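You operate a simulated robot arm through the tools that you are given. There is no shell and no other tool. Be economical: measure what you need, move in short steps, check, and stop when the job is done.

You are at the controls of a simulated two-armed robot. One attempt, no reset.

Task
Brush the rust off the green-banded stop block, clamped in the vice.
Fine: use the wire brush and put it back; open the vice again and lay the block on the white vice mat. Set down upright: what you pick out, wire brush. What is to be rubbed or washed off counts as gone when no trace of it is left.

It is judged by the outcome, as a careful person would: the job done as asked, and still so three seconds after it is handed in. It fails if anything else is knocked over, pushed out of place, dropped, spilled or broken.

Robot
Two 7-joint arms with fingered hands on one trunk that stands fixed in place. Base frame: the origin is at the foot of the trunk, x ahead of it, y to its left, z up; the work surface is at about z = 0.9. Readings come in m, rad, newtons and seconds.
The left shoulder is at [0.07, 0.139, 1.083], the right one opposite. With the tool pointing down near the work surface each hand reaches from about 0.46 to 0.84 m from the base axis, measured 20 degrees to its own side. Payload 3.9 kg a hand.
The tool frame of a hand sits at the grasp point between the pads (the TCP): z along the fingers, y along the line on which they close. The tips reach 0.029 m beyond it. Largest opening 0.1 m; the body of the gripper starts 0.034 m behind the TCP. The gripper is a hand of 5 fingers: y runs from the thumb to the fingers, the wrist lies at [-0.015, -0.105, -0.177] in the tool frame, and closing takes about 1.5 s.
Orientation is that of the tool frame in the base frame, as [roll, pitch, yaw] about the fixed x, y, z axes, in that order (R = Rz(yaw) Ry(pitch) Rx(roll)). With the fingers straight down and the wrist toward the robot, the tool's x, y and z point along [0, 1, 0], [1, 0, 0] and [0, 0, -1] of the base frame.

Tools
- The arms move only by the tool nudge_tool. It takes "left_deltas", "right_deltas" or both (then of equal length, played together; a hand with none holds still); each is a list of rows, each a list of 7 numbers: the closure, from 0 (fully open) to 1 (shut), then the shift along the tool's x, y, z in m, then the turn, a rotation vector about the tool's x, y, z in rad. In form: [[jaw, dx, dy, dz, ax, ay, az], ...]. A call has 1 to 20 rows; each row shifts and turns the commanded pose from where the row before left it, along the tool's axes as they then stand. Each row takes 0.2 s and may step no farther than 0.05 m and 0.15 rad from the row before; otherwise, or with a gripper value out of range, the whole call is refused. A pose out of reach is approached as far as the arm can. The call stops where the force on the tool passes 50 N (or 10 N more than at its start, if that is more) or the arm is blocked; 0.2 s more then pass. Each finger travels about 0.153 m/s and halts on what it meets, pressing with about 22 N; the grip force reading is that of the motor and also rises with nothing between the fingers. The clock runs only during rows and for 0.2 s after the last one: add rows that do not move to give the fingers time. The reply holds the time, the measured pose of the TCP, the force on the tool along the base axes, the opening and the grip force, in the units named above and with some noise, with the torque about the TCP (base axes, N m) and any sound that the robot's microphone picked up, and new pictures: "views" is both (left out), scene, wrist or none (wrist: the cameras of the hands that moved).
- Cameras (640 x 400 px; columns grow to the right, rows downward): "scene" is now at [0.1121, 0.0612, 1.4053]; the picture's right is [0.70, -0.71, 0.00], its down [-0.40, -0.40, -0.82] and it looks along [0.59, 0.58, -0.57] (base axes); focal length 279 px, centre (320, 200). "left" rides on the left gripper at [-0.066, -0.086, -0.121] in its tool frame; the picture's right is [-0.76, -0.31, 0.58], its down [0.59, -0.70, 0.40] and it looks along [0.28, 0.64, 0.71] (tool axes); focal length 247 px, centre (320, 200). "right" rides on the right gripper at [0.066, -0.086, -0.121] in its tool frame; the picture's right is [-0.76, 0.31, -0.58], its down [-0.59, -0.70, 0.40] and it looks along [-0.28, 0.64, 0.71] (tool axes); focal length 247 px, centre (320, 200). There is no depth. A picture from a camera that has moved, and an enlarged one, comes with that camera's place and axes in the base frame and with its lens.
- move_column(by): slides the trunk up (or, below 0, down) by that many m; the arms and the scene camera ride with it, the base frame stays. It gives what a move gives, with no picture.
- set_grasp(shape, hand): the hand has 5 fingers and takes this shape, open, in about a second: jaw (thumb against the fingers, like two jaws); tri (thumb and two fingers); tip (a fingertip pinch); poke (one finger out to press); point (the index stretched); flat (the hand flat); cup (the hand cupped); fist (a fist). The gripper value then closes the fingers along that shape, each until it touches; the sizes above hold for jaw. It gives what a move gives, with no picture.
- aim_head(pan, tilt): turns the head with the scene camera to pan (to the left, within 1.501 rad either way) and tilt (down, from -0.506 to 1.204), counted from straight ahead of the robot. It gives what a move gives, and a new picture of the scene camera.
- enlarge(camera, box): a new picture of the part [left, top, right, bottom] of that camera's present view, enlarged. The clock stands still meanwhile.
- sign_off(): hands the job in; it is judged then, once.

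Work in short steps. Places have to be worked out from the pictures, the camera data and where the tool is seen: move nearer, look again, correct. Check each grasp and each placing, and mend what went wrong. You have 120 turns and 200 pictures in all, those below and enlarged ones among them. Open the grippers and draw the arms clear of the work before you hand the job in, unless the task says otherwise; then end with one line.

The tools are called after "Request:" by a JSON object that holds its "api" and its "payload". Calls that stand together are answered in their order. nudge_tool: Moves the arms, as the interface text tells. Its arguments: {"type":"object","properties":{"left_deltas":{"type":"array","items":{"type":"array","items":{"type":"number"}}},"right_deltas":{"type":"array","items":{"type":"array","items":{"type":"number"}}},"views":{"type":"string","enum":["both","scene","wrist","none"]}},"required":[]} The other tools are called the same way: move_column (by) slides the trunk up or down; set_grasp (shape, hand) gives the hand a shape; aim_head (pan, tilt) turns the head that bears the scene camera; enlarge (camera, box) takes an enlarged picture of a part of a camera's view; sign_off () hands the job in.

At the start:

```text
clock: 0.0
left_tcp_pos: [0.26, 0.5397, 1.2504]
left_orientation: [3.14, -0.003, 2.308]
left_wrist_force: [-0.3, 0.2, 0.2]
left_wrist_torque: [0.02, -0.02, 0.02]
left_finger_gap: 0.0998
left_finger_force: 0.0
left_shape: jaw
right_tcp_pos: [0.4695, 0.1352, 1.225]
right_orientation: [3.141, 0.0, 2.311]
right_wrist_force: [0.0, 0.6, -0.3]
right_wrist_torque: [-0.01, 0.01, 0.0]
right_finger_gap: 0.1
right_finger_force: 0.1
right_shape: jaw
trunk travel left (down, up): [-0.725, 0.115]
head pan, tilt: [0.777, 0.602]
```

scene: 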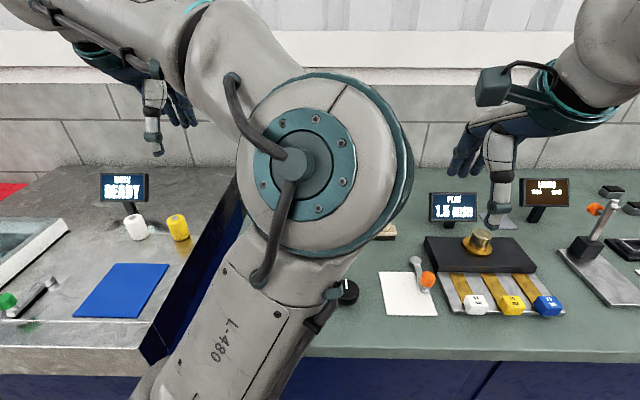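
right: 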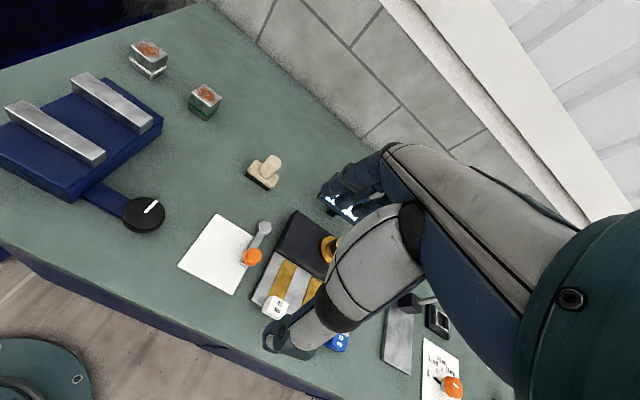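
left: 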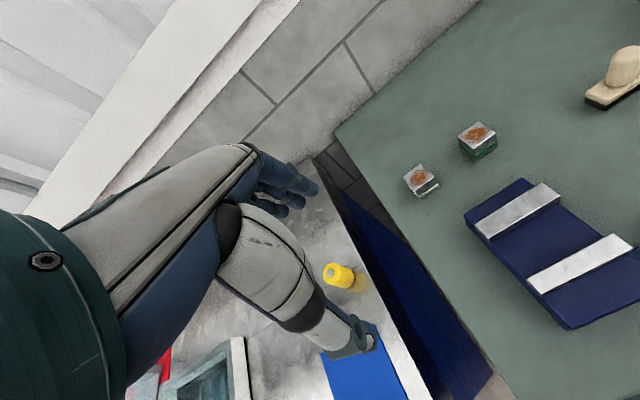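

The vice, the two rusty blocks, the brush and a white mat show in the right wrist view. I enlarge parts of it to identify them.

Request:
{"api": "enlarge", "payload": {"camera": "right", "box": [0, 20, 320, 220]}}

Request:
{"api": "enlarge", "payload": {"camera": "right", "box": [160, 200, 480, 400]}}

Request:
{"api": "enlarge", "payload": {"camera": "left", "box": [380, 40, 640, 340]}}

Request:
{"api": "aim_head", "payload": {"pan": 0.3, "tilt": 0.75}}

```text
2.00 times, centred on (160, 120) of right
camera zoom: at [0.3605, 0.1256, 1.3458], right [0.74, -0.35, 0.58], down [-0.12, -0.91, -0.4], along [0.67, 0.22, -0.71], focal length 494 px, centre (640, 360)
```

zoom: 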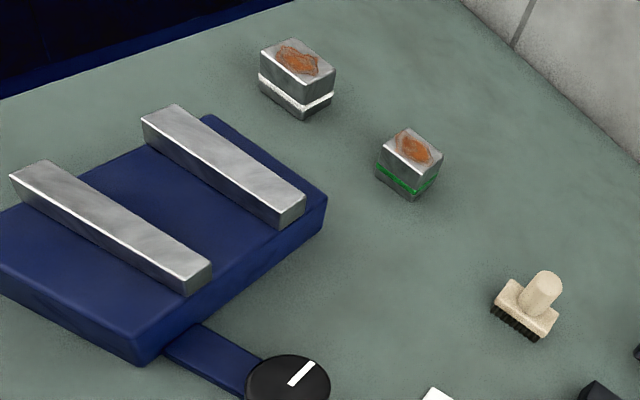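

```text
2.00 times, centred on (320, 300) of right
camera zoom: at [0.3605, 0.1256, 1.3458], right [0.74, -0.35, 0.58], down [-0.12, -0.91, -0.4], along [0.67, 0.22, -0.71], focal length 494 px, centre (320, 0)
```

zoom: 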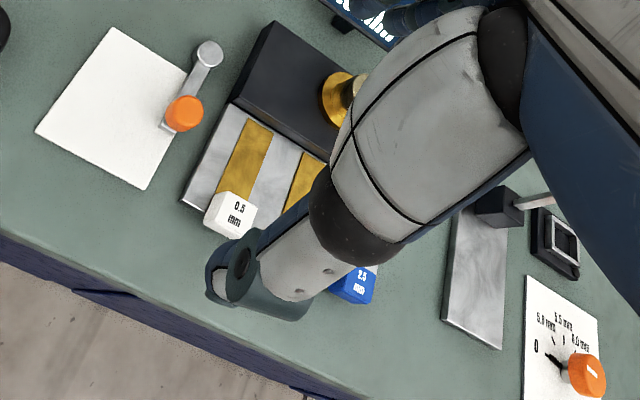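

```text
1.33 times, centred on (510, 190) of left
camera zoom: at [0.2406, 0.4321, 1.3721], right [0.28, -0.77, -0.58], down [-0.92, -0.04, -0.4], along [0.28, 0.64, -0.71], focal length 329 px, centre (67, 213)
```

zoom: 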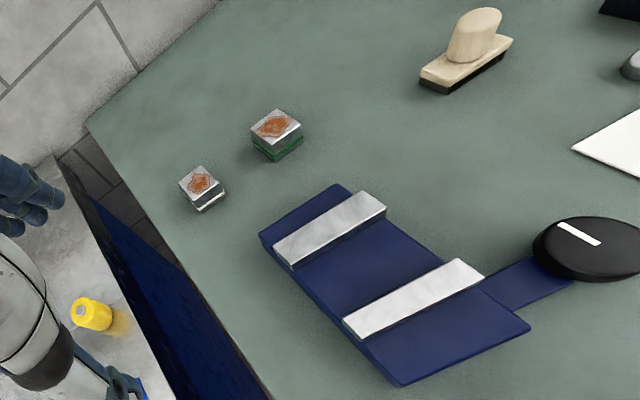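

```text
clock: 0.9
left_tcp_pos: [0.2602, 0.5396, 1.2514]
left_orientation: [-3.141, 0.0, 2.309]
left_wrist_force: [0.4, 0.6, 0.6]
left_wrist_torque: [0.0, 0.04, -0.01]
left_finger_gap: 0.0996
left_finger_force: 0.1
left_shape: jaw
right_tcp_pos: [0.4689, 0.1357, 1.2265]
right_orientation: [3.141, 0.001, 2.309]
right_wrist_force: [0.0, -0.4, 0.4]
right_wrist_torque: [0.02, -0.01, -0.03]
right_finger_gap: 0.0997
right_finger_force: 0.1
right_shape: jaw
trunk travel left (down, up): [-0.725, 0.115]
head pan, tilt: [0.3, 0.75]
camera scene: at [0.1282, 0.0238, 1.3925], right [0.3, -0.95, 0.0], down [-0.65, -0.2, -0.73], along [0.7, 0.22, -0.68], focal length 279 px, centre (320, 200)
```

scene: 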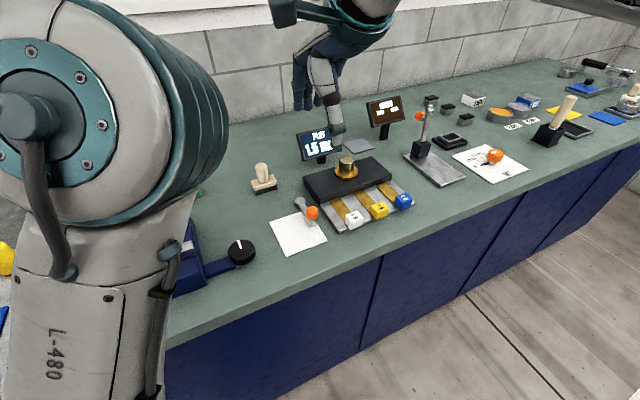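

The green-banded block is near (0.55, 0.505), the vice near (0.36, 0.41) and its knob near (0.41, 0.27). I bring the left hand over the block to look closer.

Request:
{"api": "nudge_tool", "payload": {"left_deltas": [[0, -0.0272, 0.0208, 0.0163, 0, 0, 0], [0, -0.0272, 0.0208, 0.0163, 0, 0, 0], [0, -0.0272, 0.0208, 0.0163, 0, 0, 0], [0, -0.0272, 0.0208, 0.0163, 0, 0, 0], [0, -0.0272, 0.0208, 0.0163, 0, 0, 0], [0, -0.0272, 0.0208, 0.0163, 0, 0, 0], [0, -0.0272, 0.0208, 0.0163, 0, 0, 0], [0, -0.0272, 0.0208, 0.0163, 0, 0, 0], [0, 0, 0, 0, 0, 0, 0]]}}

Request:
{"api": "aim_head", "payload": {"pan": 0.8, "tilt": 0.9}}

```text
clock: 2.9
left_tcp_pos: [0.5297, 0.4913, 1.1211]
left_orientation: [3.14, -0.002, 2.309]
left_wrist_force: [0.0, 1.3, 0.3]
left_wrist_torque: [0.01, -0.02, -0.01]
left_finger_gap: 0.0999
left_finger_force: 0.1
left_shape: jaw
right_tcp_pos: [0.4688, 0.1355, 1.2245]
right_orientation: [-3.141, 0.0, 2.31]
right_wrist_force: [0.1, -0.2, -0.5]
right_wrist_torque: [0.0, 0.05, -0.01]
right_finger_gap: 0.0999
right_finger_force: 0.1
right_shape: jaw
trunk travel left (down, up): [-0.725, 0.115]
head pan, tilt: [0.3, 0.75]
camera scene: at [0.1274, 0.0237, 1.3926], right [0.3, -0.96, 0.0], down [-0.65, -0.2, -0.73], along [0.7, 0.22, -0.68], focal length 279 px, centre (320, 200)
camera left: at [0.5096, 0.3837, 1.2421], right [0.28, -0.77, -0.58], down [-0.92, -0.04, -0.4], along [0.28, 0.64, -0.71], focal length 247 px, centre (320, 200)
```

scene: 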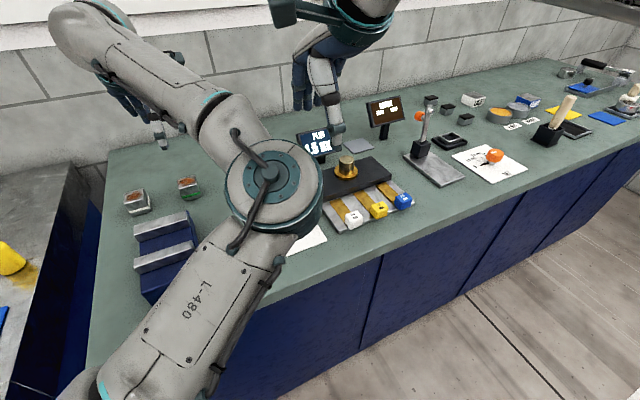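
left: 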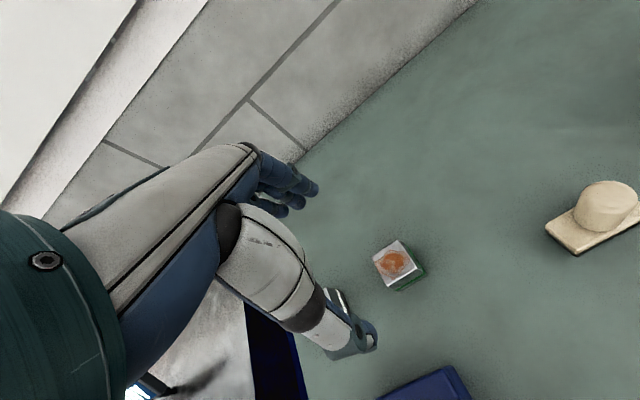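

```text
clock: 3.9
left_tcp_pos: [0.5288, 0.4908, 1.1213]
left_orientation: [3.141, -0.003, 2.31]
left_wrist_force: [-0.1, 1.3, 0.0]
left_wrist_torque: [-0.01, 0.0, 0.05]
left_finger_gap: 0.0996
left_finger_force: 0.1
left_shape: jaw
right_tcp_pos: [0.4696, 0.1348, 1.2262]
right_orientation: [3.141, 0.0, 2.31]
right_wrist_force: [0.2, 0.0, -0.3]
right_wrist_torque: [-0.05, 0.0, 0.0]
right_finger_gap: 0.1001
right_finger_force: 0.0
right_shape: jaw
trunk travel left (down, up): [-0.725, 0.115]
head pan, tilt: [0.799, 0.901]
camera scene: at [0.1019, 0.0533, 1.3806], right [0.72, -0.7, 0.0], down [-0.55, -0.56, -0.62], along [0.43, 0.45, -0.78], focal length 279 px, centre (320, 200)
```

scene: 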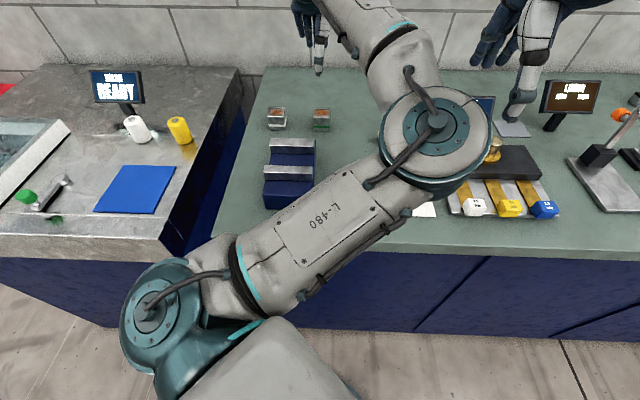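

The block sits near (0.55, 0.503), and the bench runs at about 45° to my base frame. I zoom for the block's edges and size, and for the vice.

Request:
{"api": "enlarge", "payload": {"camera": "left", "box": [340, 215, 460, 305]}}

Request:
{"api": "enlarge", "payload": {"camera": "scene", "box": [250, 90, 350, 215]}}

```text
4.44 times, centred on (400, 260) of left
camera zoom: at [0.51, 0.3838, 1.2419], right [0.28, -0.77, -0.58], down [-0.92, -0.04, -0.4], along [0.28, 0.64, -0.71], focal length 1098 px, centre (-36, -67)
```

zoom: 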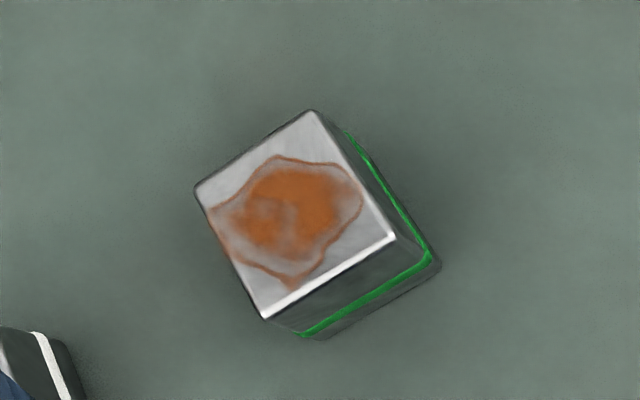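

```text
3.20 times, centred on (300, 152) of scene
camera zoom: at [0.1019, 0.0533, 1.3806], right [0.72, -0.7, 0.0], down [-0.55, -0.56, -0.62], along [0.43, 0.45, -0.78], focal length 892 px, centre (384, 352)
```

zoom: 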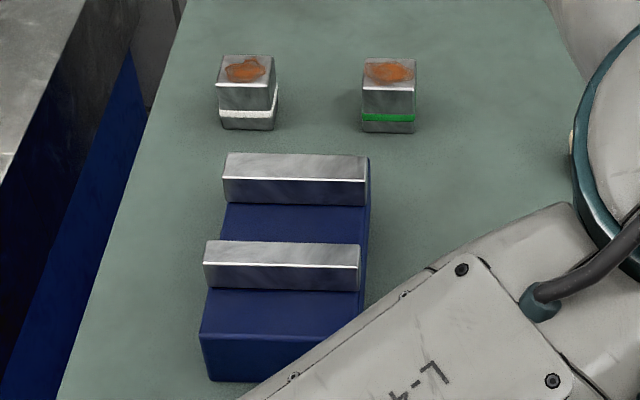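

The block is a ~40 mm cube centred at (0.549, 0.506), with faces aligned to the hand's present yaw. The jaws close along the bench-depth direction, so I want to grip across it. I turn the hand 90° while it is high and see whether the arm follows.

Request:
{"api": "nudge_tool", "payload": {"left_deltas": [[0.2, 0, 0, 0, 0, 0, 0.143], [0.2, 0, 0, 0, 0, 0, 0.143], [0.2, 0, 0, 0, 0, 0, 0.143], [0.2, 0, 0, 0, 0, 0, 0.143], [0.2, 0, 0, 0, 0, 0, 0.143], [0.2, 0, 0, 0, 0, 0, 0.143], [0.2, 0, 0, 0, 0, 0, 0.143], [0.2, 0, 0, 0, 0, 0, 0.143], [0.2, 0, 0, 0, 0, 0, 0.143], [0.2, 0, 0, 0, 0, 0, 0.143], [0.2, 0, 0, 0, 0, 0, 0.141], [0.2, 0, 0, 0, 0, 0, 0]]}}

```text
clock: 6.5
left_tcp_pos: [0.5286, 0.4914, 1.1212]
left_orientation: [-3.14, -0.003, 0.739]
left_wrist_force: [0.6, 0.8, 0.1]
left_wrist_torque: [0.0, 0.02, -0.01]
left_finger_gap: 0.0806
left_finger_force: 0.1
left_shape: jaw
right_tcp_pos: [0.4705, 0.1351, 1.2261]
right_orientation: [-3.142, 0.0, 2.311]
right_wrist_force: [-0.4, -0.1, -0.7]
right_wrist_torque: [-0.04, -0.03, -0.02]
right_finger_gap: 0.0998
right_finger_force: 0.1
right_shape: jaw
trunk travel left (down, up): [-0.725, 0.115]
head pan, tilt: [0.799, 0.901]
camera scene: at [0.1016, 0.0529, 1.3806], right [0.72, -0.7, 0.0], down [-0.55, -0.56, -0.62], along [0.43, 0.45, -0.78], focal length 279 px, centre (320, 200)
camera left: at [0.4229, 0.5089, 1.2424], right [-0.77, -0.28, -0.58], down [-0.04, 0.92, -0.4], along [0.64, -0.28, -0.71], focal length 247 px, centre (320, 200)
```

scene: 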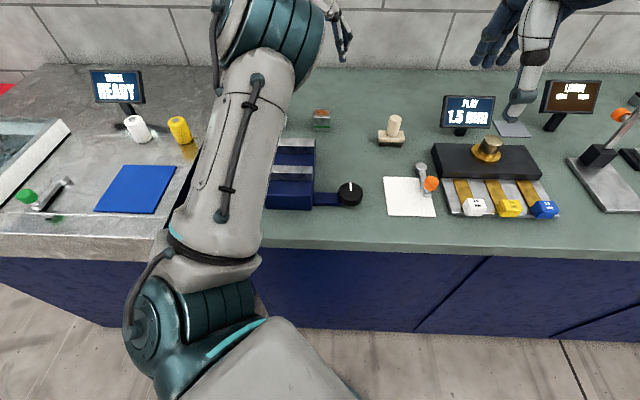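
left: 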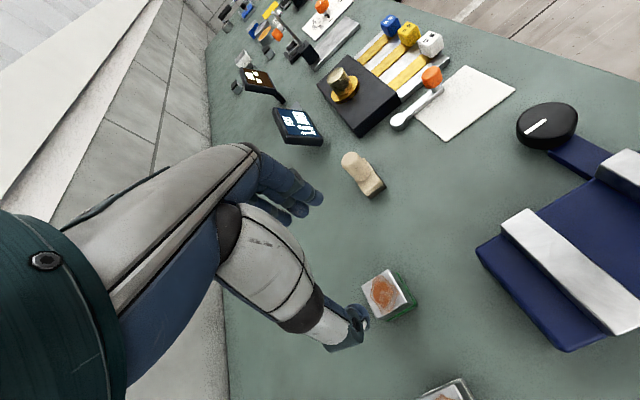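

The arm followed cleanly. The knob, brush, white mat and vice now show too. I move above the block and lower part way, then check centring.

Request:
{"api": "nudge_tool", "payload": {"left_deltas": [[0.2, 0.0125, 0.0015, 0.02, 0, 0, 0], [0.2, 0.0124, 0.0014, 0.03, 0, 0, 0], [0.2, 0, 0, 0.03, 0, 0, 0], [0.2, 0, 0, 0.03, 0, 0, 0], [0.2, 0, 0, 0, 0, 0, 0]]}}

Request:
{"api": "enlarge", "payload": {"camera": "left", "box": [240, 180, 400, 300]}}

Request:
{"api": "enlarge", "payload": {"camera": "scene", "box": [240, 60, 440, 230]}}

```text
clock: 7.7
left_tcp_pos: [0.5503, 0.5054, 1.0128]
left_orientation: [-3.14, -0.003, 0.739]
left_wrist_force: [-0.7, -0.1, -0.3]
left_wrist_torque: [0.01, -0.03, 0.0]
left_finger_gap: 0.0802
left_finger_force: 0.0
left_shape: jaw
right_tcp_pos: [0.4695, 0.1342, 1.2258]
right_orientation: [-3.14, 0.001, 2.309]
right_wrist_force: [-0.4, -0.6, 0.6]
right_wrist_torque: [0.03, 0.01, 0.02]
right_finger_gap: 0.0997
right_finger_force: 0.1
right_shape: jaw
trunk travel left (down, up): [-0.725, 0.115]
head pan, tilt: [0.799, 0.901]
camera scene: at [0.1013, 0.0531, 1.3807], right [0.72, -0.7, 0.0], down [-0.55, -0.56, -0.62], along [0.43, 0.45, -0.78], focal length 279 px, centre (320, 200)
camera left: at [0.4434, 0.5239, 1.1331], right [-0.77, -0.28, -0.58], down [-0.04, 0.92, -0.4], along [0.64, -0.28, -0.71], focal length 247 px, centre (320, 200)
```

scene: 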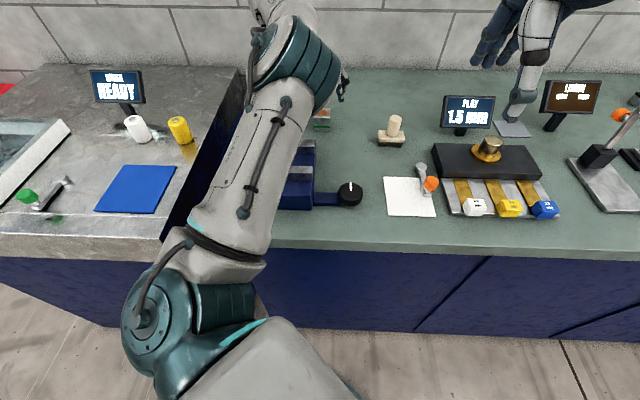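
left: 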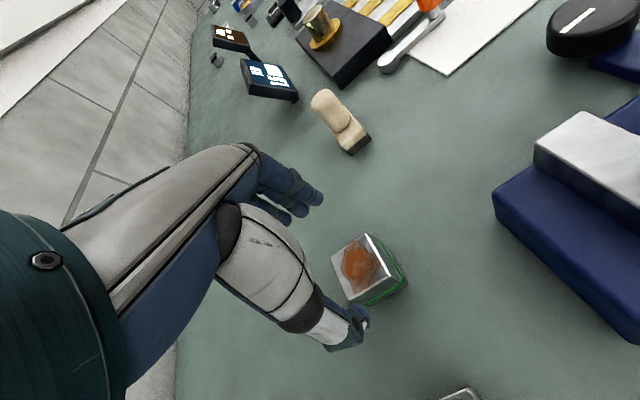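

```text
3.33 times, centred on (320, 240) of left
camera zoom: at [0.4434, 0.5239, 1.1331], right [-0.77, -0.28, -0.58], down [-0.04, 0.92, -0.4], along [0.64, -0.28, -0.71], focal length 823 px, centre (320, 67)
```

zoom: 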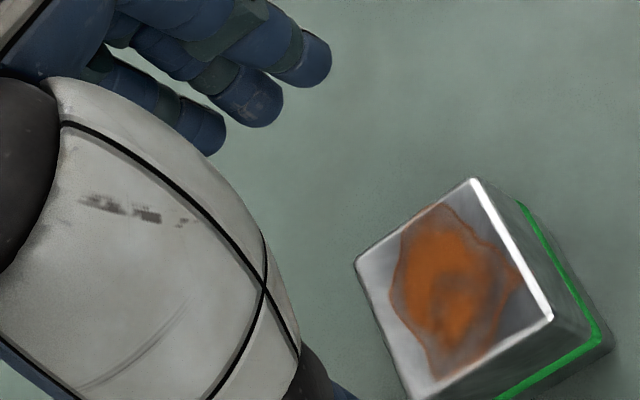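

```text
2.35 times, centred on (340, 145) of scene
camera zoom: at [0.1013, 0.0531, 1.3807], right [0.72, -0.7, 0.0], down [-0.55, -0.56, -0.62], along [0.43, 0.45, -0.78], focal length 656 px, centre (273, 329)
```

zoom: 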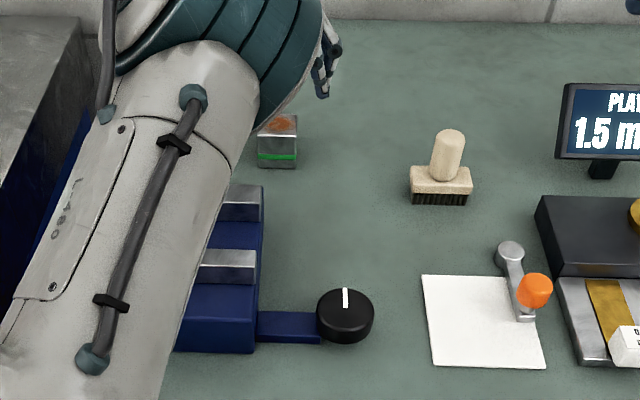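

The block centre comes out at (0.550, 0.507) and the TCP is right over it. I descend to z≈0.938 and close.

Request:
{"api": "nudge_tool", "payload": {"left_deltas": [[0.2, 0.001, -0.001, 0.025, 0, 0, 0], [0.2, 0, 0, 0.025, 0, 0, 0], [0.2, 0, 0, 0.025, 0, 0, 0], [0.2, 0, 0, 0, 0, 0, 0], [0.4, 0, 0, 0, 0, 0, 0], [0.6, 0, 0, 0, 0, 0, 0], [0.8, 0, 0, 0, 0, 0, 0], [0.8, 0, 0, 0, 0, 0, 0], [0.8, 0, 0, 0, 0, 0, 0]]}}

```text
clock: 9.7
left_tcp_pos: [0.5502, 0.5095, 0.9358]
left_orientation: [-3.141, -0.002, 0.74]
left_wrist_force: [0.2, 0.8, -0.8]
left_wrist_torque: [0.0, 0.02, -0.01]
left_finger_gap: 0.0392
left_finger_force: 21.9
left_shape: jaw
right_tcp_pos: [0.4687, 0.1349, 1.2268]
right_orientation: [-3.14, 0.0, 2.309]
right_wrist_force: [-0.1, -0.8, 0.2]
right_wrist_torque: [-0.01, -0.01, -0.03]
right_finger_gap: 0.0997
right_finger_force: 0.2
right_shape: jaw
trunk travel left (down, up): [-0.725, 0.115]
head pan, tilt: [0.799, 0.901]
camera scene: at [0.1018, 0.0537, 1.3806], right [0.72, -0.7, 0.0], down [-0.55, -0.56, -0.62], along [0.43, 0.45, -0.78], focal length 279 px, centre (320, 200)
camera left: at [0.4433, 0.5262, 1.0565], right [-0.77, -0.28, -0.58], down [-0.04, 0.92, -0.4], along [0.64, -0.28, -0.71], focal length 247 px, centre (320, 200)
```

scene: 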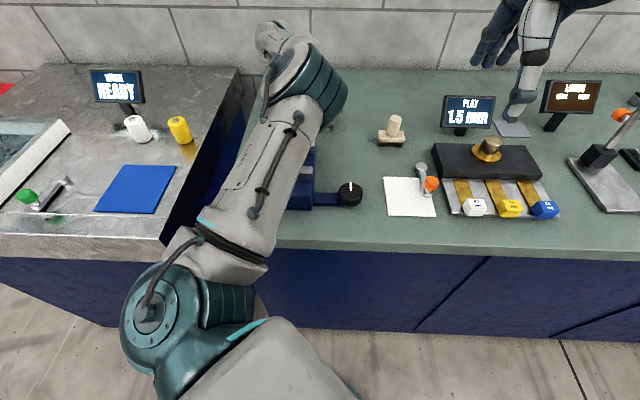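
left: 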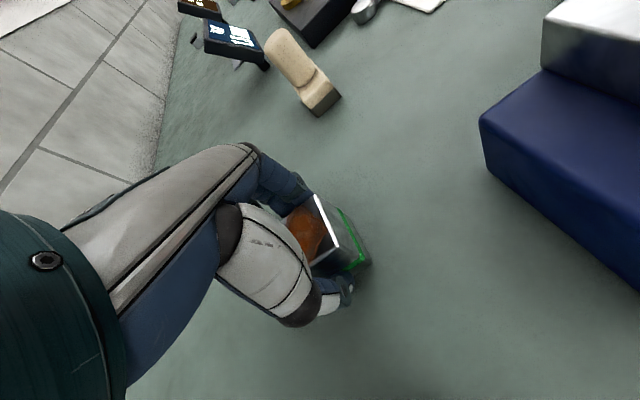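

Gripped (gap 39 mm). From triangulating, the jaw tops are at z≈0.972, the vice bed at ≈0.95, the gap ≈60 mm, and the gap centre ≈(0.364, 0.414). I regrip 8 mm higher so the fingertips stay mostly above the jaws, then lift.

Request:
{"api": "nudge_tool", "payload": {"left_deltas": [[0.35, 0, 0, 0, 0, 0, 0], [0.35, 0, 0, 0, 0, 0, 0], [0.35, 0, 0, -0.008, 0, 0, 0], [0.35, 0, 0, 0, 0, 0, 0], [0.8, 0, 0, 0, 0, 0, 0], [0.8, 0, 0, 0, 0, 0, 0], [0.8, 0, 0, 0, 0, 0, 0], [0.8, 0, 0, 0, 0, 0, 0], [0.8, 0, 0, -0.03, 0, 0, 0], [0.8, 0, 0, -0.04, 0, 0, 0], [0.8, 0, 0, -0.04, 0, 0, 0], [0.8, 0, 0, 0, 0, 0, 0]]}}

Request:
{"api": "enlarge", "payload": {"camera": "left", "box": [240, 150, 400, 350]}}

```text
clock: 12.2
left_tcp_pos: [0.5504, 0.508, 1.0541]
left_orientation: [-3.139, 0.002, 0.738]
left_wrist_force: [0.9, 0.0, -6.1]
left_wrist_torque: [-0.04, 0.02, -0.01]
left_finger_gap: 0.0383
left_finger_force: 21.9
left_shape: jaw
right_tcp_pos: [0.4693, 0.1357, 1.2257]
right_orientation: [-3.141, -0.002, 2.311]
right_wrist_force: [-0.9, -0.3, -0.9]
right_wrist_torque: [0.01, 0.02, -0.01]
right_finger_gap: 0.0998
right_finger_force: 0.1
right_shape: jaw
trunk travel left (down, up): [-0.725, 0.115]
head pan, tilt: [0.799, 0.901]
camera scene: at [0.103, 0.0543, 1.3804], right [0.72, -0.7, 0.0], down [-0.55, -0.56, -0.62], along [0.43, 0.44, -0.78], focal length 279 px, centre (320, 200)
camera left: at [0.4444, 0.5256, 1.1743], right [-0.77, -0.28, -0.58], down [-0.04, 0.92, -0.4], along [0.64, -0.28, -0.71], focal length 247 px, centre (320, 200)
```

scene: 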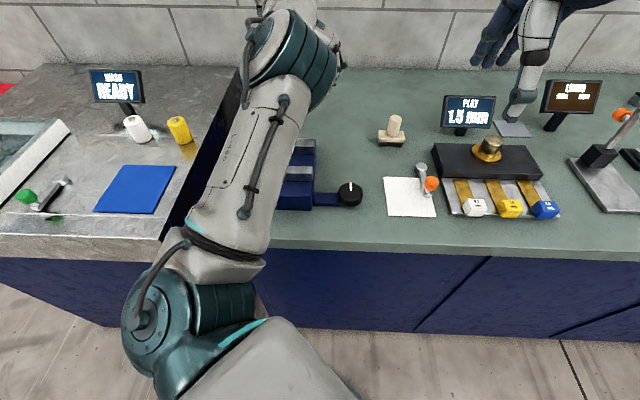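
left: 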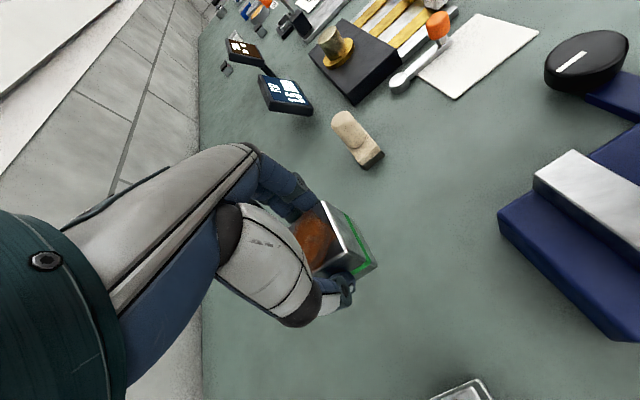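

```text
2.00 times, centred on (320, 250) of left
camera zoom: at [0.4444, 0.5256, 1.1743], right [-0.77, -0.28, -0.58], down [-0.04, 0.92, -0.4], along [0.64, -0.28, -0.71], focal length 494 px, centre (320, 100)
```

zoom: 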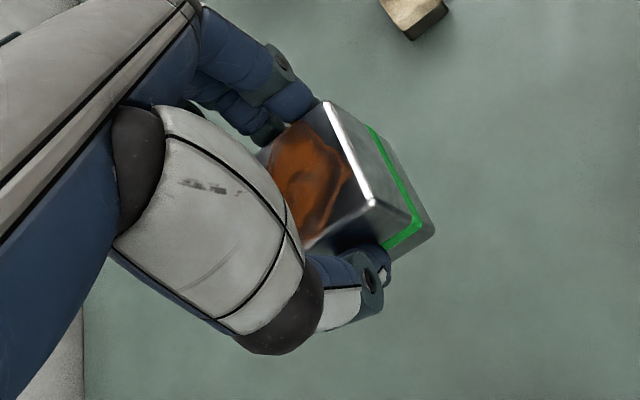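

Held securely and lifted. Now I carry the block over the gap centre (0.364, 0.414), staying at z=1.054.

Request:
{"api": "nudge_tool", "payload": {"left_deltas": [[0.8, -0.0335, -0.0093, 0, 0, 0, 0], [0.8, -0.0335, -0.0093, 0, 0, 0, 0], [0.8, -0.0335, -0.0093, 0, 0, 0, 0], [0.8, -0.0335, -0.0093, 0, 0, 0, 0], [0.8, -0.0335, -0.0093, 0, 0, 0, 0], [0.8, -0.0335, -0.0093, 0, 0, 0, 0], [0.8, 0, 0, 0, 0, 0, 0], [0.8, 0, 0, 0, 0, 0, 0]]}}

Request:
{"api": "enlarge", "payload": {"camera": "left", "box": [240, 150, 560, 350]}}

Request:
{"api": "enlarge", "payload": {"camera": "right", "box": [0, 0, 320, 200]}}

```text
clock: 14.1
left_tcp_pos: [0.3646, 0.4119, 1.054]
left_orientation: [-3.14, -0.001, 0.741]
left_wrist_force: [-0.2, 0.2, -5.8]
left_wrist_torque: [0.01, -0.02, 0.02]
left_finger_gap: 0.0385
left_finger_force: 21.7
left_shape: jaw
right_tcp_pos: [0.4689, 0.1364, 1.226]
right_orientation: [-3.141, 0.0, 2.311]
right_wrist_force: [-0.2, -1.8, 0.5]
right_wrist_torque: [-0.01, 0.02, -0.01]
right_finger_gap: 0.0997
right_finger_force: 0.0
right_shape: jaw
trunk travel left (down, up): [-0.725, 0.115]
head pan, tilt: [0.799, 0.901]
camera scene: at [0.1021, 0.0539, 1.3805], right [0.72, -0.7, 0.0], down [-0.55, -0.56, -0.62], along [0.43, 0.45, -0.78], focal length 279 px, centre (320, 200)
camera left: at [0.2571, 0.4304, 1.1748], right [-0.77, -0.28, -0.58], down [-0.04, 0.92, -0.4], along [0.64, -0.28, -0.71], focal length 247 px, centre (320, 200)
```

scene: 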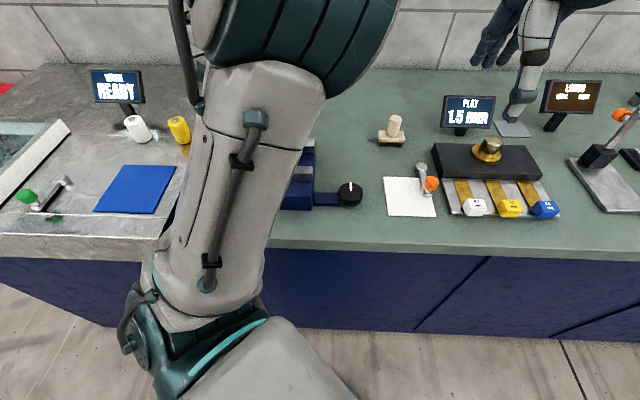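
left: 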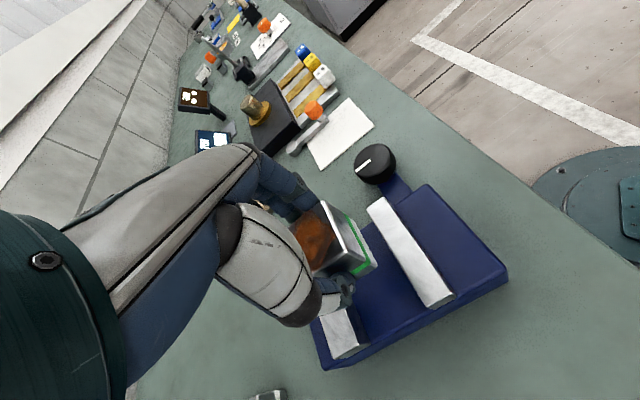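

```text
2.00 times, centred on (400, 250) of left
camera zoom: at [0.2571, 0.4304, 1.1748], right [-0.77, -0.28, -0.58], down [-0.04, 0.92, -0.4], along [0.64, -0.28, -0.71], focal length 494 px, centre (160, 100)
```

zoom: 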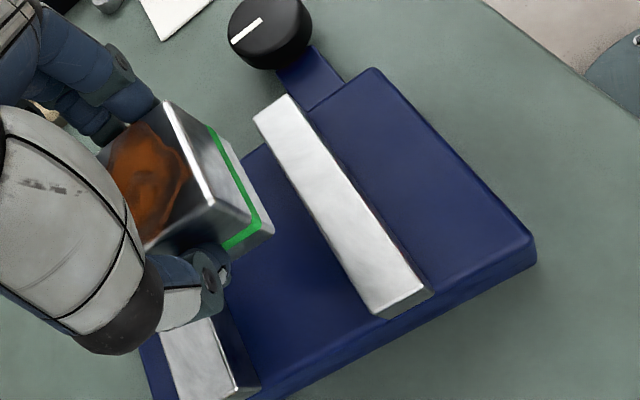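

```text
2.00 times, centred on (160, 100) of right
camera zoom: at [0.3609, 0.1262, 1.3456], right [0.74, -0.35, 0.58], down [-0.12, -0.91, -0.4], along [0.66, 0.22, -0.71], focal length 494 px, centre (640, 400)
```

zoom: 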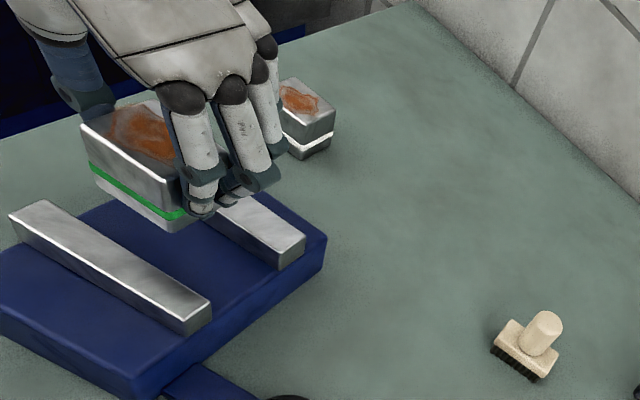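

Block and gap line up within a millimetre or two. I lower it slowly to just above the bed and watch the force.

Request:
{"api": "nudge_tool", "payload": {"left_deltas": [[0.8, 0.001, 0, 0.02, 0, 0, 0], [0.8, 0, 0, 0.015, 0, 0, 0], [0.8, 0, 0, 0.01, 0, 0, 0], [0.8, 0, 0, 0.008, 0, 0, 0], [0.8, 0, 0, 0, 0, 0, 0]], "views": "wrist"}}

Request:
{"api": "enlarge", "payload": {"camera": "right", "box": [0, 20, 240, 170]}}

```text
clock: 15.2
left_tcp_pos: [0.366, 0.4142, 1.0005]
left_orientation: [-3.14, -0.002, 0.742]
left_wrist_force: [0.2, 0.2, -6.4]
left_wrist_torque: [0.02, -0.01, 0.04]
left_finger_gap: 0.0386
left_finger_force: 21.7
left_shape: jaw
right_tcp_pos: [0.4683, 0.1345, 1.2255]
right_orientation: [3.139, 0.001, 2.312]
right_wrist_force: [0.2, 0.4, 0.1]
right_wrist_torque: [0.02, 0.0, 0.03]
right_finger_gap: 0.0996
right_finger_force: 0.1
right_shape: jaw
trunk travel left (down, up): [-0.725, 0.115]
head pan, tilt: [0.799, 0.901]
camera left: at [0.2593, 0.4315, 1.1218], right [-0.77, -0.28, -0.58], down [-0.04, 0.92, -0.4], along [0.64, -0.28, -0.71], focal length 247 px, centre (320, 200)
```

left: 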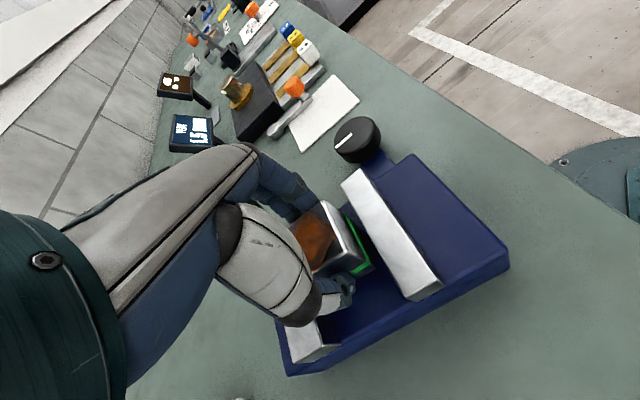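

```text
2.67 times, centred on (120, 95) of right
camera zoom: at [0.3608, 0.1261, 1.3457], right [0.74, -0.35, 0.58], down [-0.12, -0.91, -0.4], along [0.66, 0.22, -0.71], focal length 659 px, centre (853, 480)
```

zoom: 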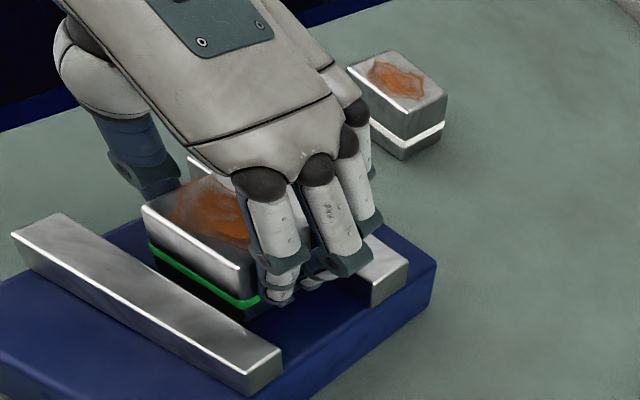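

No contact yet. I continue down in 2 mm steps until the bed takes the weight.

Request:
{"api": "nudge_tool", "payload": {"left_deltas": [[0.8, 0, 0, 0.002, 0, 0, 0], [0.8, 0, 0, 0.002, 0, 0, 0], [0.8, 0, 0, 0.001, 0, 0, 0], [0.8, 0, 0, 0, 0, 0, 0]], "views": "none"}}

```text
clock: 16.2
left_tcp_pos: [0.3659, 0.4138, 0.9964]
left_orientation: [-3.14, 0.001, 0.739]
left_wrist_force: [-0.5, 0.0, -5.1]
left_wrist_torque: [0.0, -0.03, -0.02]
left_finger_gap: 0.0382
left_finger_force: 21.6
left_shape: jaw
right_tcp_pos: [0.4699, 0.1349, 1.2259]
right_orientation: [3.141, -0.001, 2.312]
right_wrist_force: [0.0, 1.0, 1.1]
right_wrist_torque: [-0.03, 0.01, 0.01]
right_finger_gap: 0.0995
right_finger_force: 0.0
right_shape: jaw
trunk travel left (down, up): [-0.725, 0.115]
head pan, tilt: [0.799, 0.901]
```

Request:
{"api": "nudge_tool", "payload": {"left_deltas": [[0.8, 0, 0, 0.0015, 0, 0, 0], [0.8, 0, 0, 0.0015, 0, 0, 0], [0.8, 0, 0, 0, 0, 0, 0]], "views": "none"}}

```text
clock: 17.1
left_tcp_pos: [0.3657, 0.4142, 0.9943]
left_orientation: [-3.141, -0.002, 0.739]
left_wrist_force: [-0.2, 0.6, 5.9]
left_wrist_torque: [0.02, -0.12, -0.06]
left_finger_gap: 0.0385
left_finger_force: 21.6
left_shape: jaw
right_tcp_pos: [0.4698, 0.1335, 1.2261]
right_orientation: [3.141, 0.0, 2.311]
right_wrist_force: [0.0, -0.5, -0.4]
right_wrist_torque: [0.0, 0.0, 0.01]
right_finger_gap: 0.0999
right_finger_force: 0.1
right_shape: jaw
trunk travel left (down, up): [-0.725, 0.115]
head pan, tilt: [0.799, 0.901]
```

Contact at exactly the expected height, so the block is resting on the bed. I release and rise.

Request:
{"api": "nudge_tool", "payload": {"left_deltas": [[0.6, 0, 0, -0.001, 0, 0, 0], [0.3, 0, 0, 0, 0, 0, 0], [0.2, 0, 0, 0, 0, 0, 0], [0.2, 0, 0, 0, 0, 0, 0], [0.2, 0, 0, -0.02, 0, 0, 0], [0.2, 0, 0, -0.04, 0, 0, 0], [0.2, 0, 0, -0.04, 0, 0, 0], [0.2, 0, 0, -0.04, 0, 0, 0], [0.2, 0, 0, 0, 0, 0, 0]]}}

Request:
{"api": "enlarge", "payload": {"camera": "right", "box": [0, 20, 240, 260]}}

```text
clock: 19.1
left_tcp_pos: [0.364, 0.4149, 1.1265]
left_orientation: [-3.141, -0.004, 0.741]
left_wrist_force: [0.2, -0.3, 0.5]
left_wrist_torque: [-0.01, -0.01, 0.02]
left_finger_gap: 0.0798
left_finger_force: 0.1
left_shape: jaw
left hand out of reach, approached as far as the arm can: row 8
right_tcp_pos: [0.4689, 0.1355, 1.2259]
right_orientation: [3.14, 0.0, 2.31]
right_wrist_force: [-0.3, -0.4, -0.7]
right_wrist_torque: [-0.01, 0.01, 0.02]
right_finger_gap: 0.0996
right_finger_force: 0.0
right_shape: jaw
trunk travel left (down, up): [-0.725, 0.115]
head pan, tilt: [0.799, 0.901]
camera scene: at [0.1014, 0.0539, 1.3806], right [0.72, -0.7, 0.0], down [-0.55, -0.56, -0.62], along [0.43, 0.45, -0.78], focal length 279 px, centre (320, 200)
camera left: at [0.2569, 0.4323, 1.2461], right [-0.76, -0.28, -0.58], down [-0.04, 0.92, -0.4], along [0.64, -0.28, -0.71], focal length 247 px, centre (320, 200)
```

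scene: 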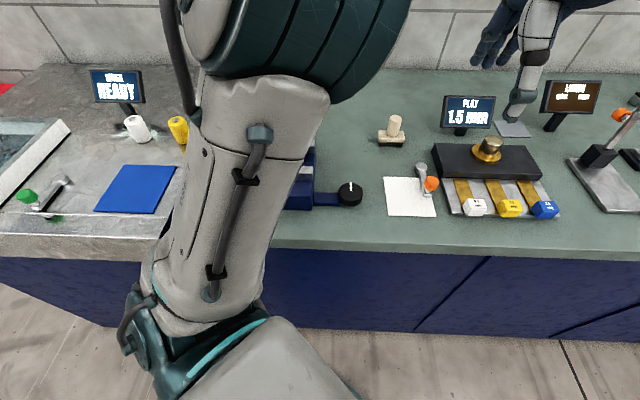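
left: 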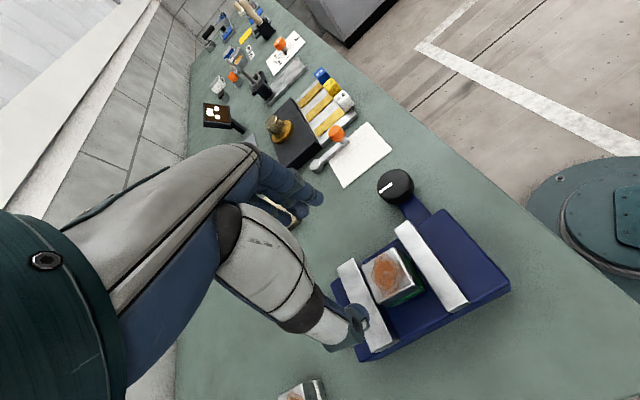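

```text
1.67 times, centred on (120, 140) of right
camera zoom: at [0.3603, 0.1261, 1.3458], right [0.74, -0.35, 0.58], down [-0.12, -0.91, -0.4], along [0.67, 0.22, -0.71], focal length 412 px, centre (653, 300)
```

zoom: 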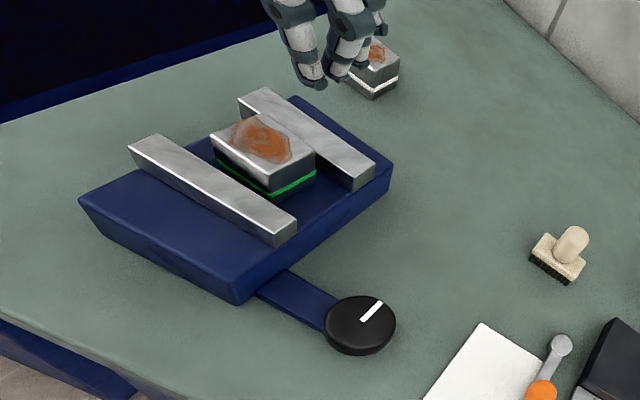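

The block stands well between the jaws. I withdraw the left hand to the left and bring the right hand over the knob, near (0.406, 0.276), for a close look.

Request:
{"api": "nudge_tool", "payload": {"left_deltas": [[0, 0.023, -0.029, -0.005, 0, 0, 0], [0, 0.023, -0.029, -0.005, 0, 0, 0], [0, 0.023, -0.029, -0.005, 0, 0, 0], [0, 0.023, -0.029, -0.005, 0, 0, 0], [0, 0.023, -0.029, -0.005, 0, 0, 0], [0, 0, 0, 0, 0, 0, 0], [0, 0, 0, 0, 0, 0, 0], [0, 0, 0, 0, 0, 0, 0], [0, 0, 0, 0, 0, 0, 0], [0, 0, 0, 0, 0, 0, 0]], "right_deltas": [[0, 0, 0, 0, 0, 0, 0], [0, 0, 0, 0, 0, 0, 0], [0, 0, 0, 0, 0, 0, 0], [0, 0.03, 0.008, 0.02, 0, 0, 0], [0, 0.03, 0.008, 0.02, 0, 0, 0], [0, 0.03, 0.008, 0.02, 0, 0, 0], [0, 0.03, 0.008, 0.02, 0, 0, 0], [0, 0.026, 0.008, 0.02, 0, 0, 0], [0, 0, 0.008, 0.02, 0, 0, 0], [0, 0, 0, 0, 0, 0, 0]]}}

```text
clock: 21.2
left_tcp_pos: [0.3951, 0.4515, 1.1395]
left_orientation: [-3.141, -0.005, 0.739]
left_wrist_force: [-0.4, -0.1, 0.3]
left_wrist_torque: [0.0, -0.03, -0.01]
left_finger_gap: 0.0996
left_finger_force: 0.2
left_shape: jaw
left hand out of reach, approached as far as the arm can: row 1, 2, 3, 4, 5
right_tcp_pos: [0.4051, 0.2729, 1.1146]
right_orientation: [3.125, -0.008, 2.309]
right_wrist_force: [0.6, -0.5, 0.6]
right_wrist_torque: [-0.02, 0.0, 0.01]
right_finger_gap: 0.0995
right_finger_force: 0.0
right_shape: jaw
trunk travel left (down, up): [-0.725, 0.115]
head pan, tilt: [0.799, 0.901]
camera scene: at [0.1012, 0.0531, 1.3807], right [0.72, -0.7, 0.0], down [-0.55, -0.56, -0.62], along [0.43, 0.45, -0.78], focal length 279 px, centre (320, 200)
camera right: at [0.2954, 0.262, 1.2342], right [0.73, -0.36, 0.58], down [-0.12, -0.9, -0.41], along [0.67, 0.23, -0.7], focal length 247 px, centre (320, 200)
camera left: at [0.2883, 0.4692, 1.2612], right [-0.76, -0.28, -0.58], down [-0.04, 0.92, -0.39], along [0.64, -0.28, -0.71], focal length 247 px, centre (320, 200)
```

scene: 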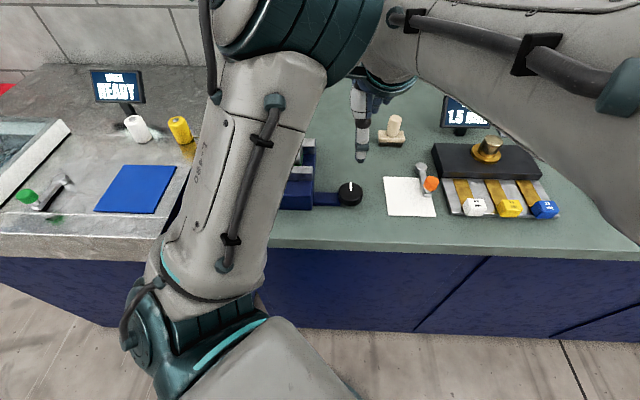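
right: 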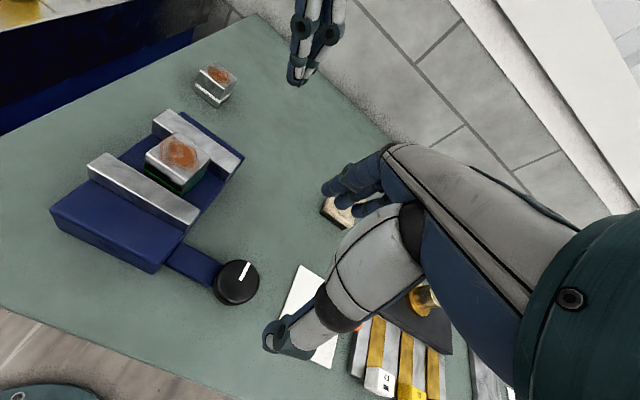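
left: 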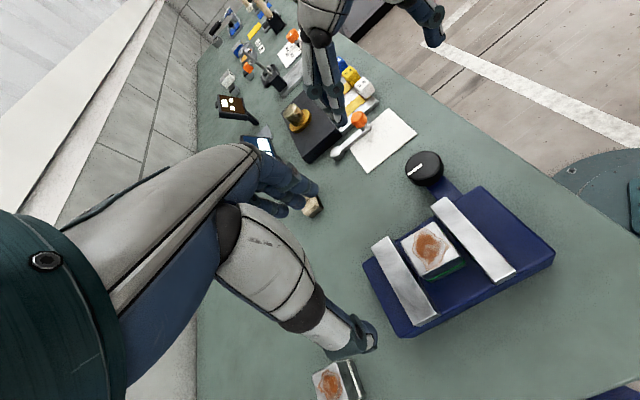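

The right hand is above the knob. I zoom in for its exact centre, size and indicator.

Request:
{"api": "enlarge", "payload": {"camera": "right", "box": [160, 220, 320, 340]}}

Request:
{"api": "enlarge", "payload": {"camera": "left", "box": [370, 120, 490, 210]}}

Request:
{"api": "enlarge", "payload": {"camera": "scene", "box": [280, 150, 400, 225]}}

```text
3.33 times, centred on (240, 280) of right
camera zoom: at [0.2954, 0.262, 1.2342], right [0.73, -0.36, 0.58], down [-0.12, -0.9, -0.41], along [0.67, 0.23, -0.7], focal length 823 px, centre (587, -67)
```

zoom: 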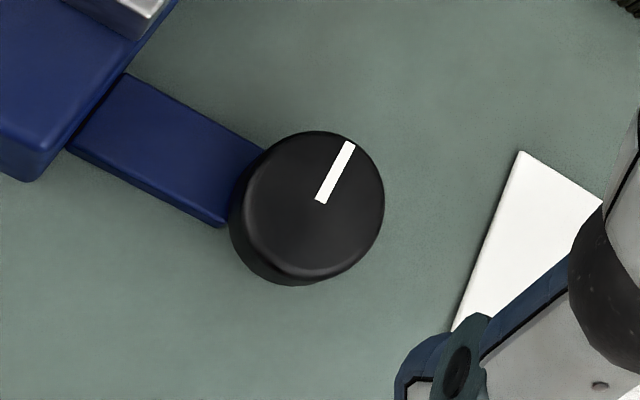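

```text
4.44 times, centred on (430, 165) of left
camera zoom: at [0.2883, 0.4692, 1.2612], right [-0.76, -0.28, -0.58], down [-0.04, 0.92, -0.39], along [0.64, -0.28, -0.71], focal length 1098 px, centre (-169, 356)
```

zoom: 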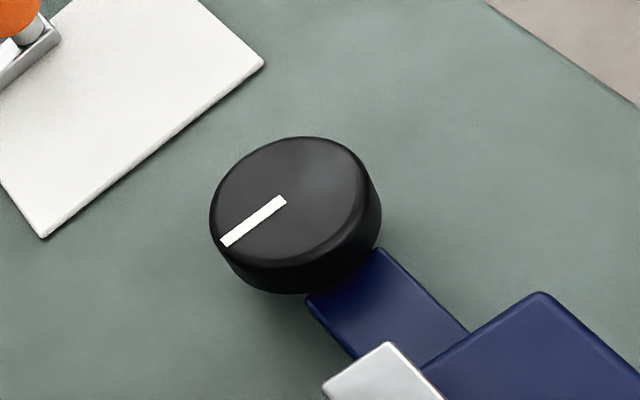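

```text
5.33 times, centred on (340, 188) of scene
camera zoom: at [0.1012, 0.0531, 1.3807], right [0.72, -0.7, 0.0], down [-0.55, -0.56, -0.62], along [0.43, 0.45, -0.78], focal length 1486 px, centre (213, 267)
```

zoom: 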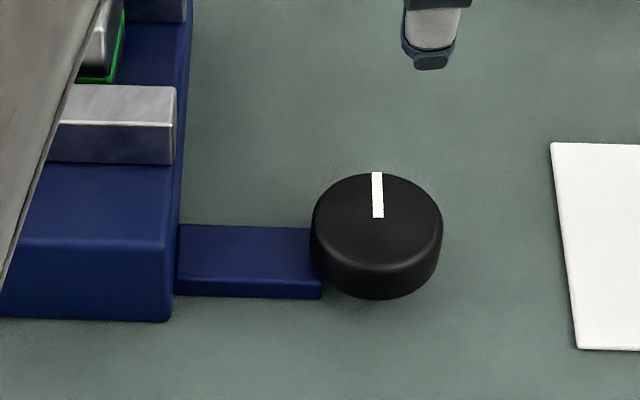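

Knob: centre ≈(0.4075, 0.277), top z≈0.937, diameter ≈50 mm, with its pointer toward the back. I pre-turn the right hand 45° counter-clockwise, so a clockwise turn has room and avoids the bar, and go down part way.

Request:
{"api": "nudge_tool", "payload": {"right_deltas": [[0, 0.0013, 0.0045, 0.01, 0, 0, 0], [0, 0, 0, 0.02, 0, 0, -0.131], [0, 0, 0, 0.02, 0, 0, -0.131], [0, 0, 0, 0.02, 0, 0, -0.131], [0, 0, 0, 0.02, 0, 0, -0.131], [0, 0, 0, 0.01, 0, 0, -0.131], [0, 0, 0, 0, 0, 0, -0.131], [0, 0, 0, 0, 0, 0, 0]]}}

```text
clock: 23.1
left_tcp_pos: [0.3963, 0.4514, 1.1415]
left_orientation: [-3.141, -0.005, 0.74]
left_wrist_force: [-0.1, -0.3, -0.7]
left_wrist_torque: [-0.03, 0.05, -0.04]
left_finger_gap: 0.0999
left_finger_force: 0.1
left_shape: jaw
right_tcp_pos: [0.408, 0.2792, 1.0058]
right_orientation: [3.141, -0.001, 3.098]
right_wrist_force: [1.3, 0.4, -0.2]
right_wrist_torque: [0.03, 0.01, -0.03]
right_finger_gap: 0.1001
right_finger_force: 0.1
right_shape: jaw
trunk travel left (down, up): [-0.725, 0.115]
head pan, tilt: [0.799, 0.901]
camera scene: at [0.1013, 0.0535, 1.3806], right [0.72, -0.7, 0.0], down [-0.55, -0.56, -0.62], along [0.43, 0.45, -0.78], focal length 279 px, centre (320, 200)
camera right: at [0.3376, 0.196, 1.1263], right [0.77, 0.27, 0.58], down [0.56, -0.73, -0.4], along [0.31, 0.63, -0.71], focal length 247 px, centre (320, 200)
```

scene: 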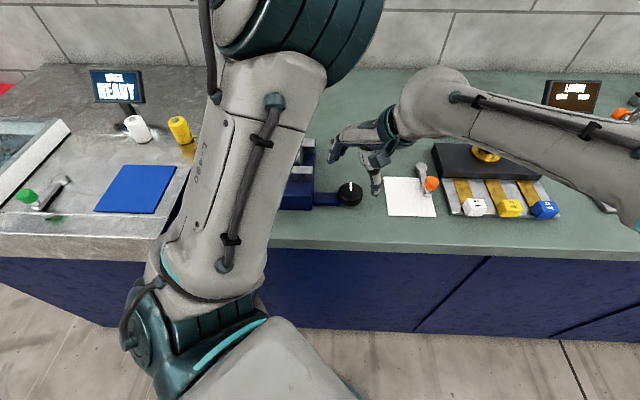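
right: 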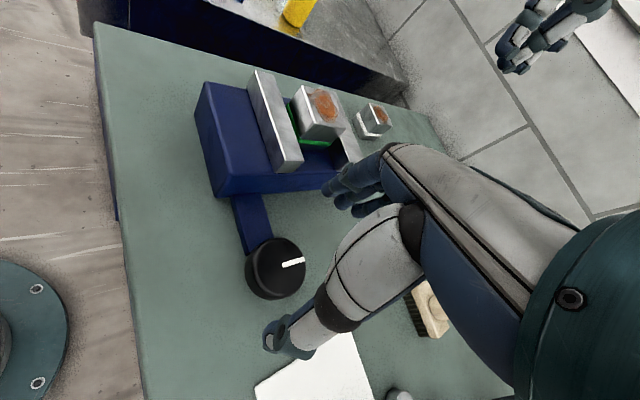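

I check centring over the knob in a zoom before going down.

Request:
{"api": "enlarge", "payload": {"camera": "right", "box": [220, 210, 340, 330]}}

```text
3.33 times, centred on (280, 270) of right
camera zoom: at [0.3376, 0.196, 1.1263], right [0.77, 0.27, 0.58], down [0.56, -0.73, -0.4], along [0.31, 0.63, -0.71], focal length 823 px, centre (453, -33)
```

zoom: 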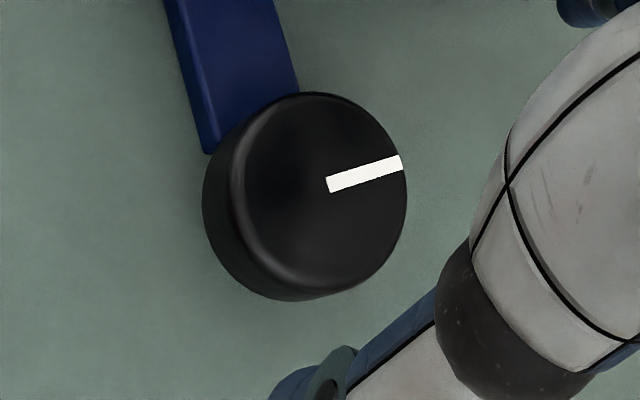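

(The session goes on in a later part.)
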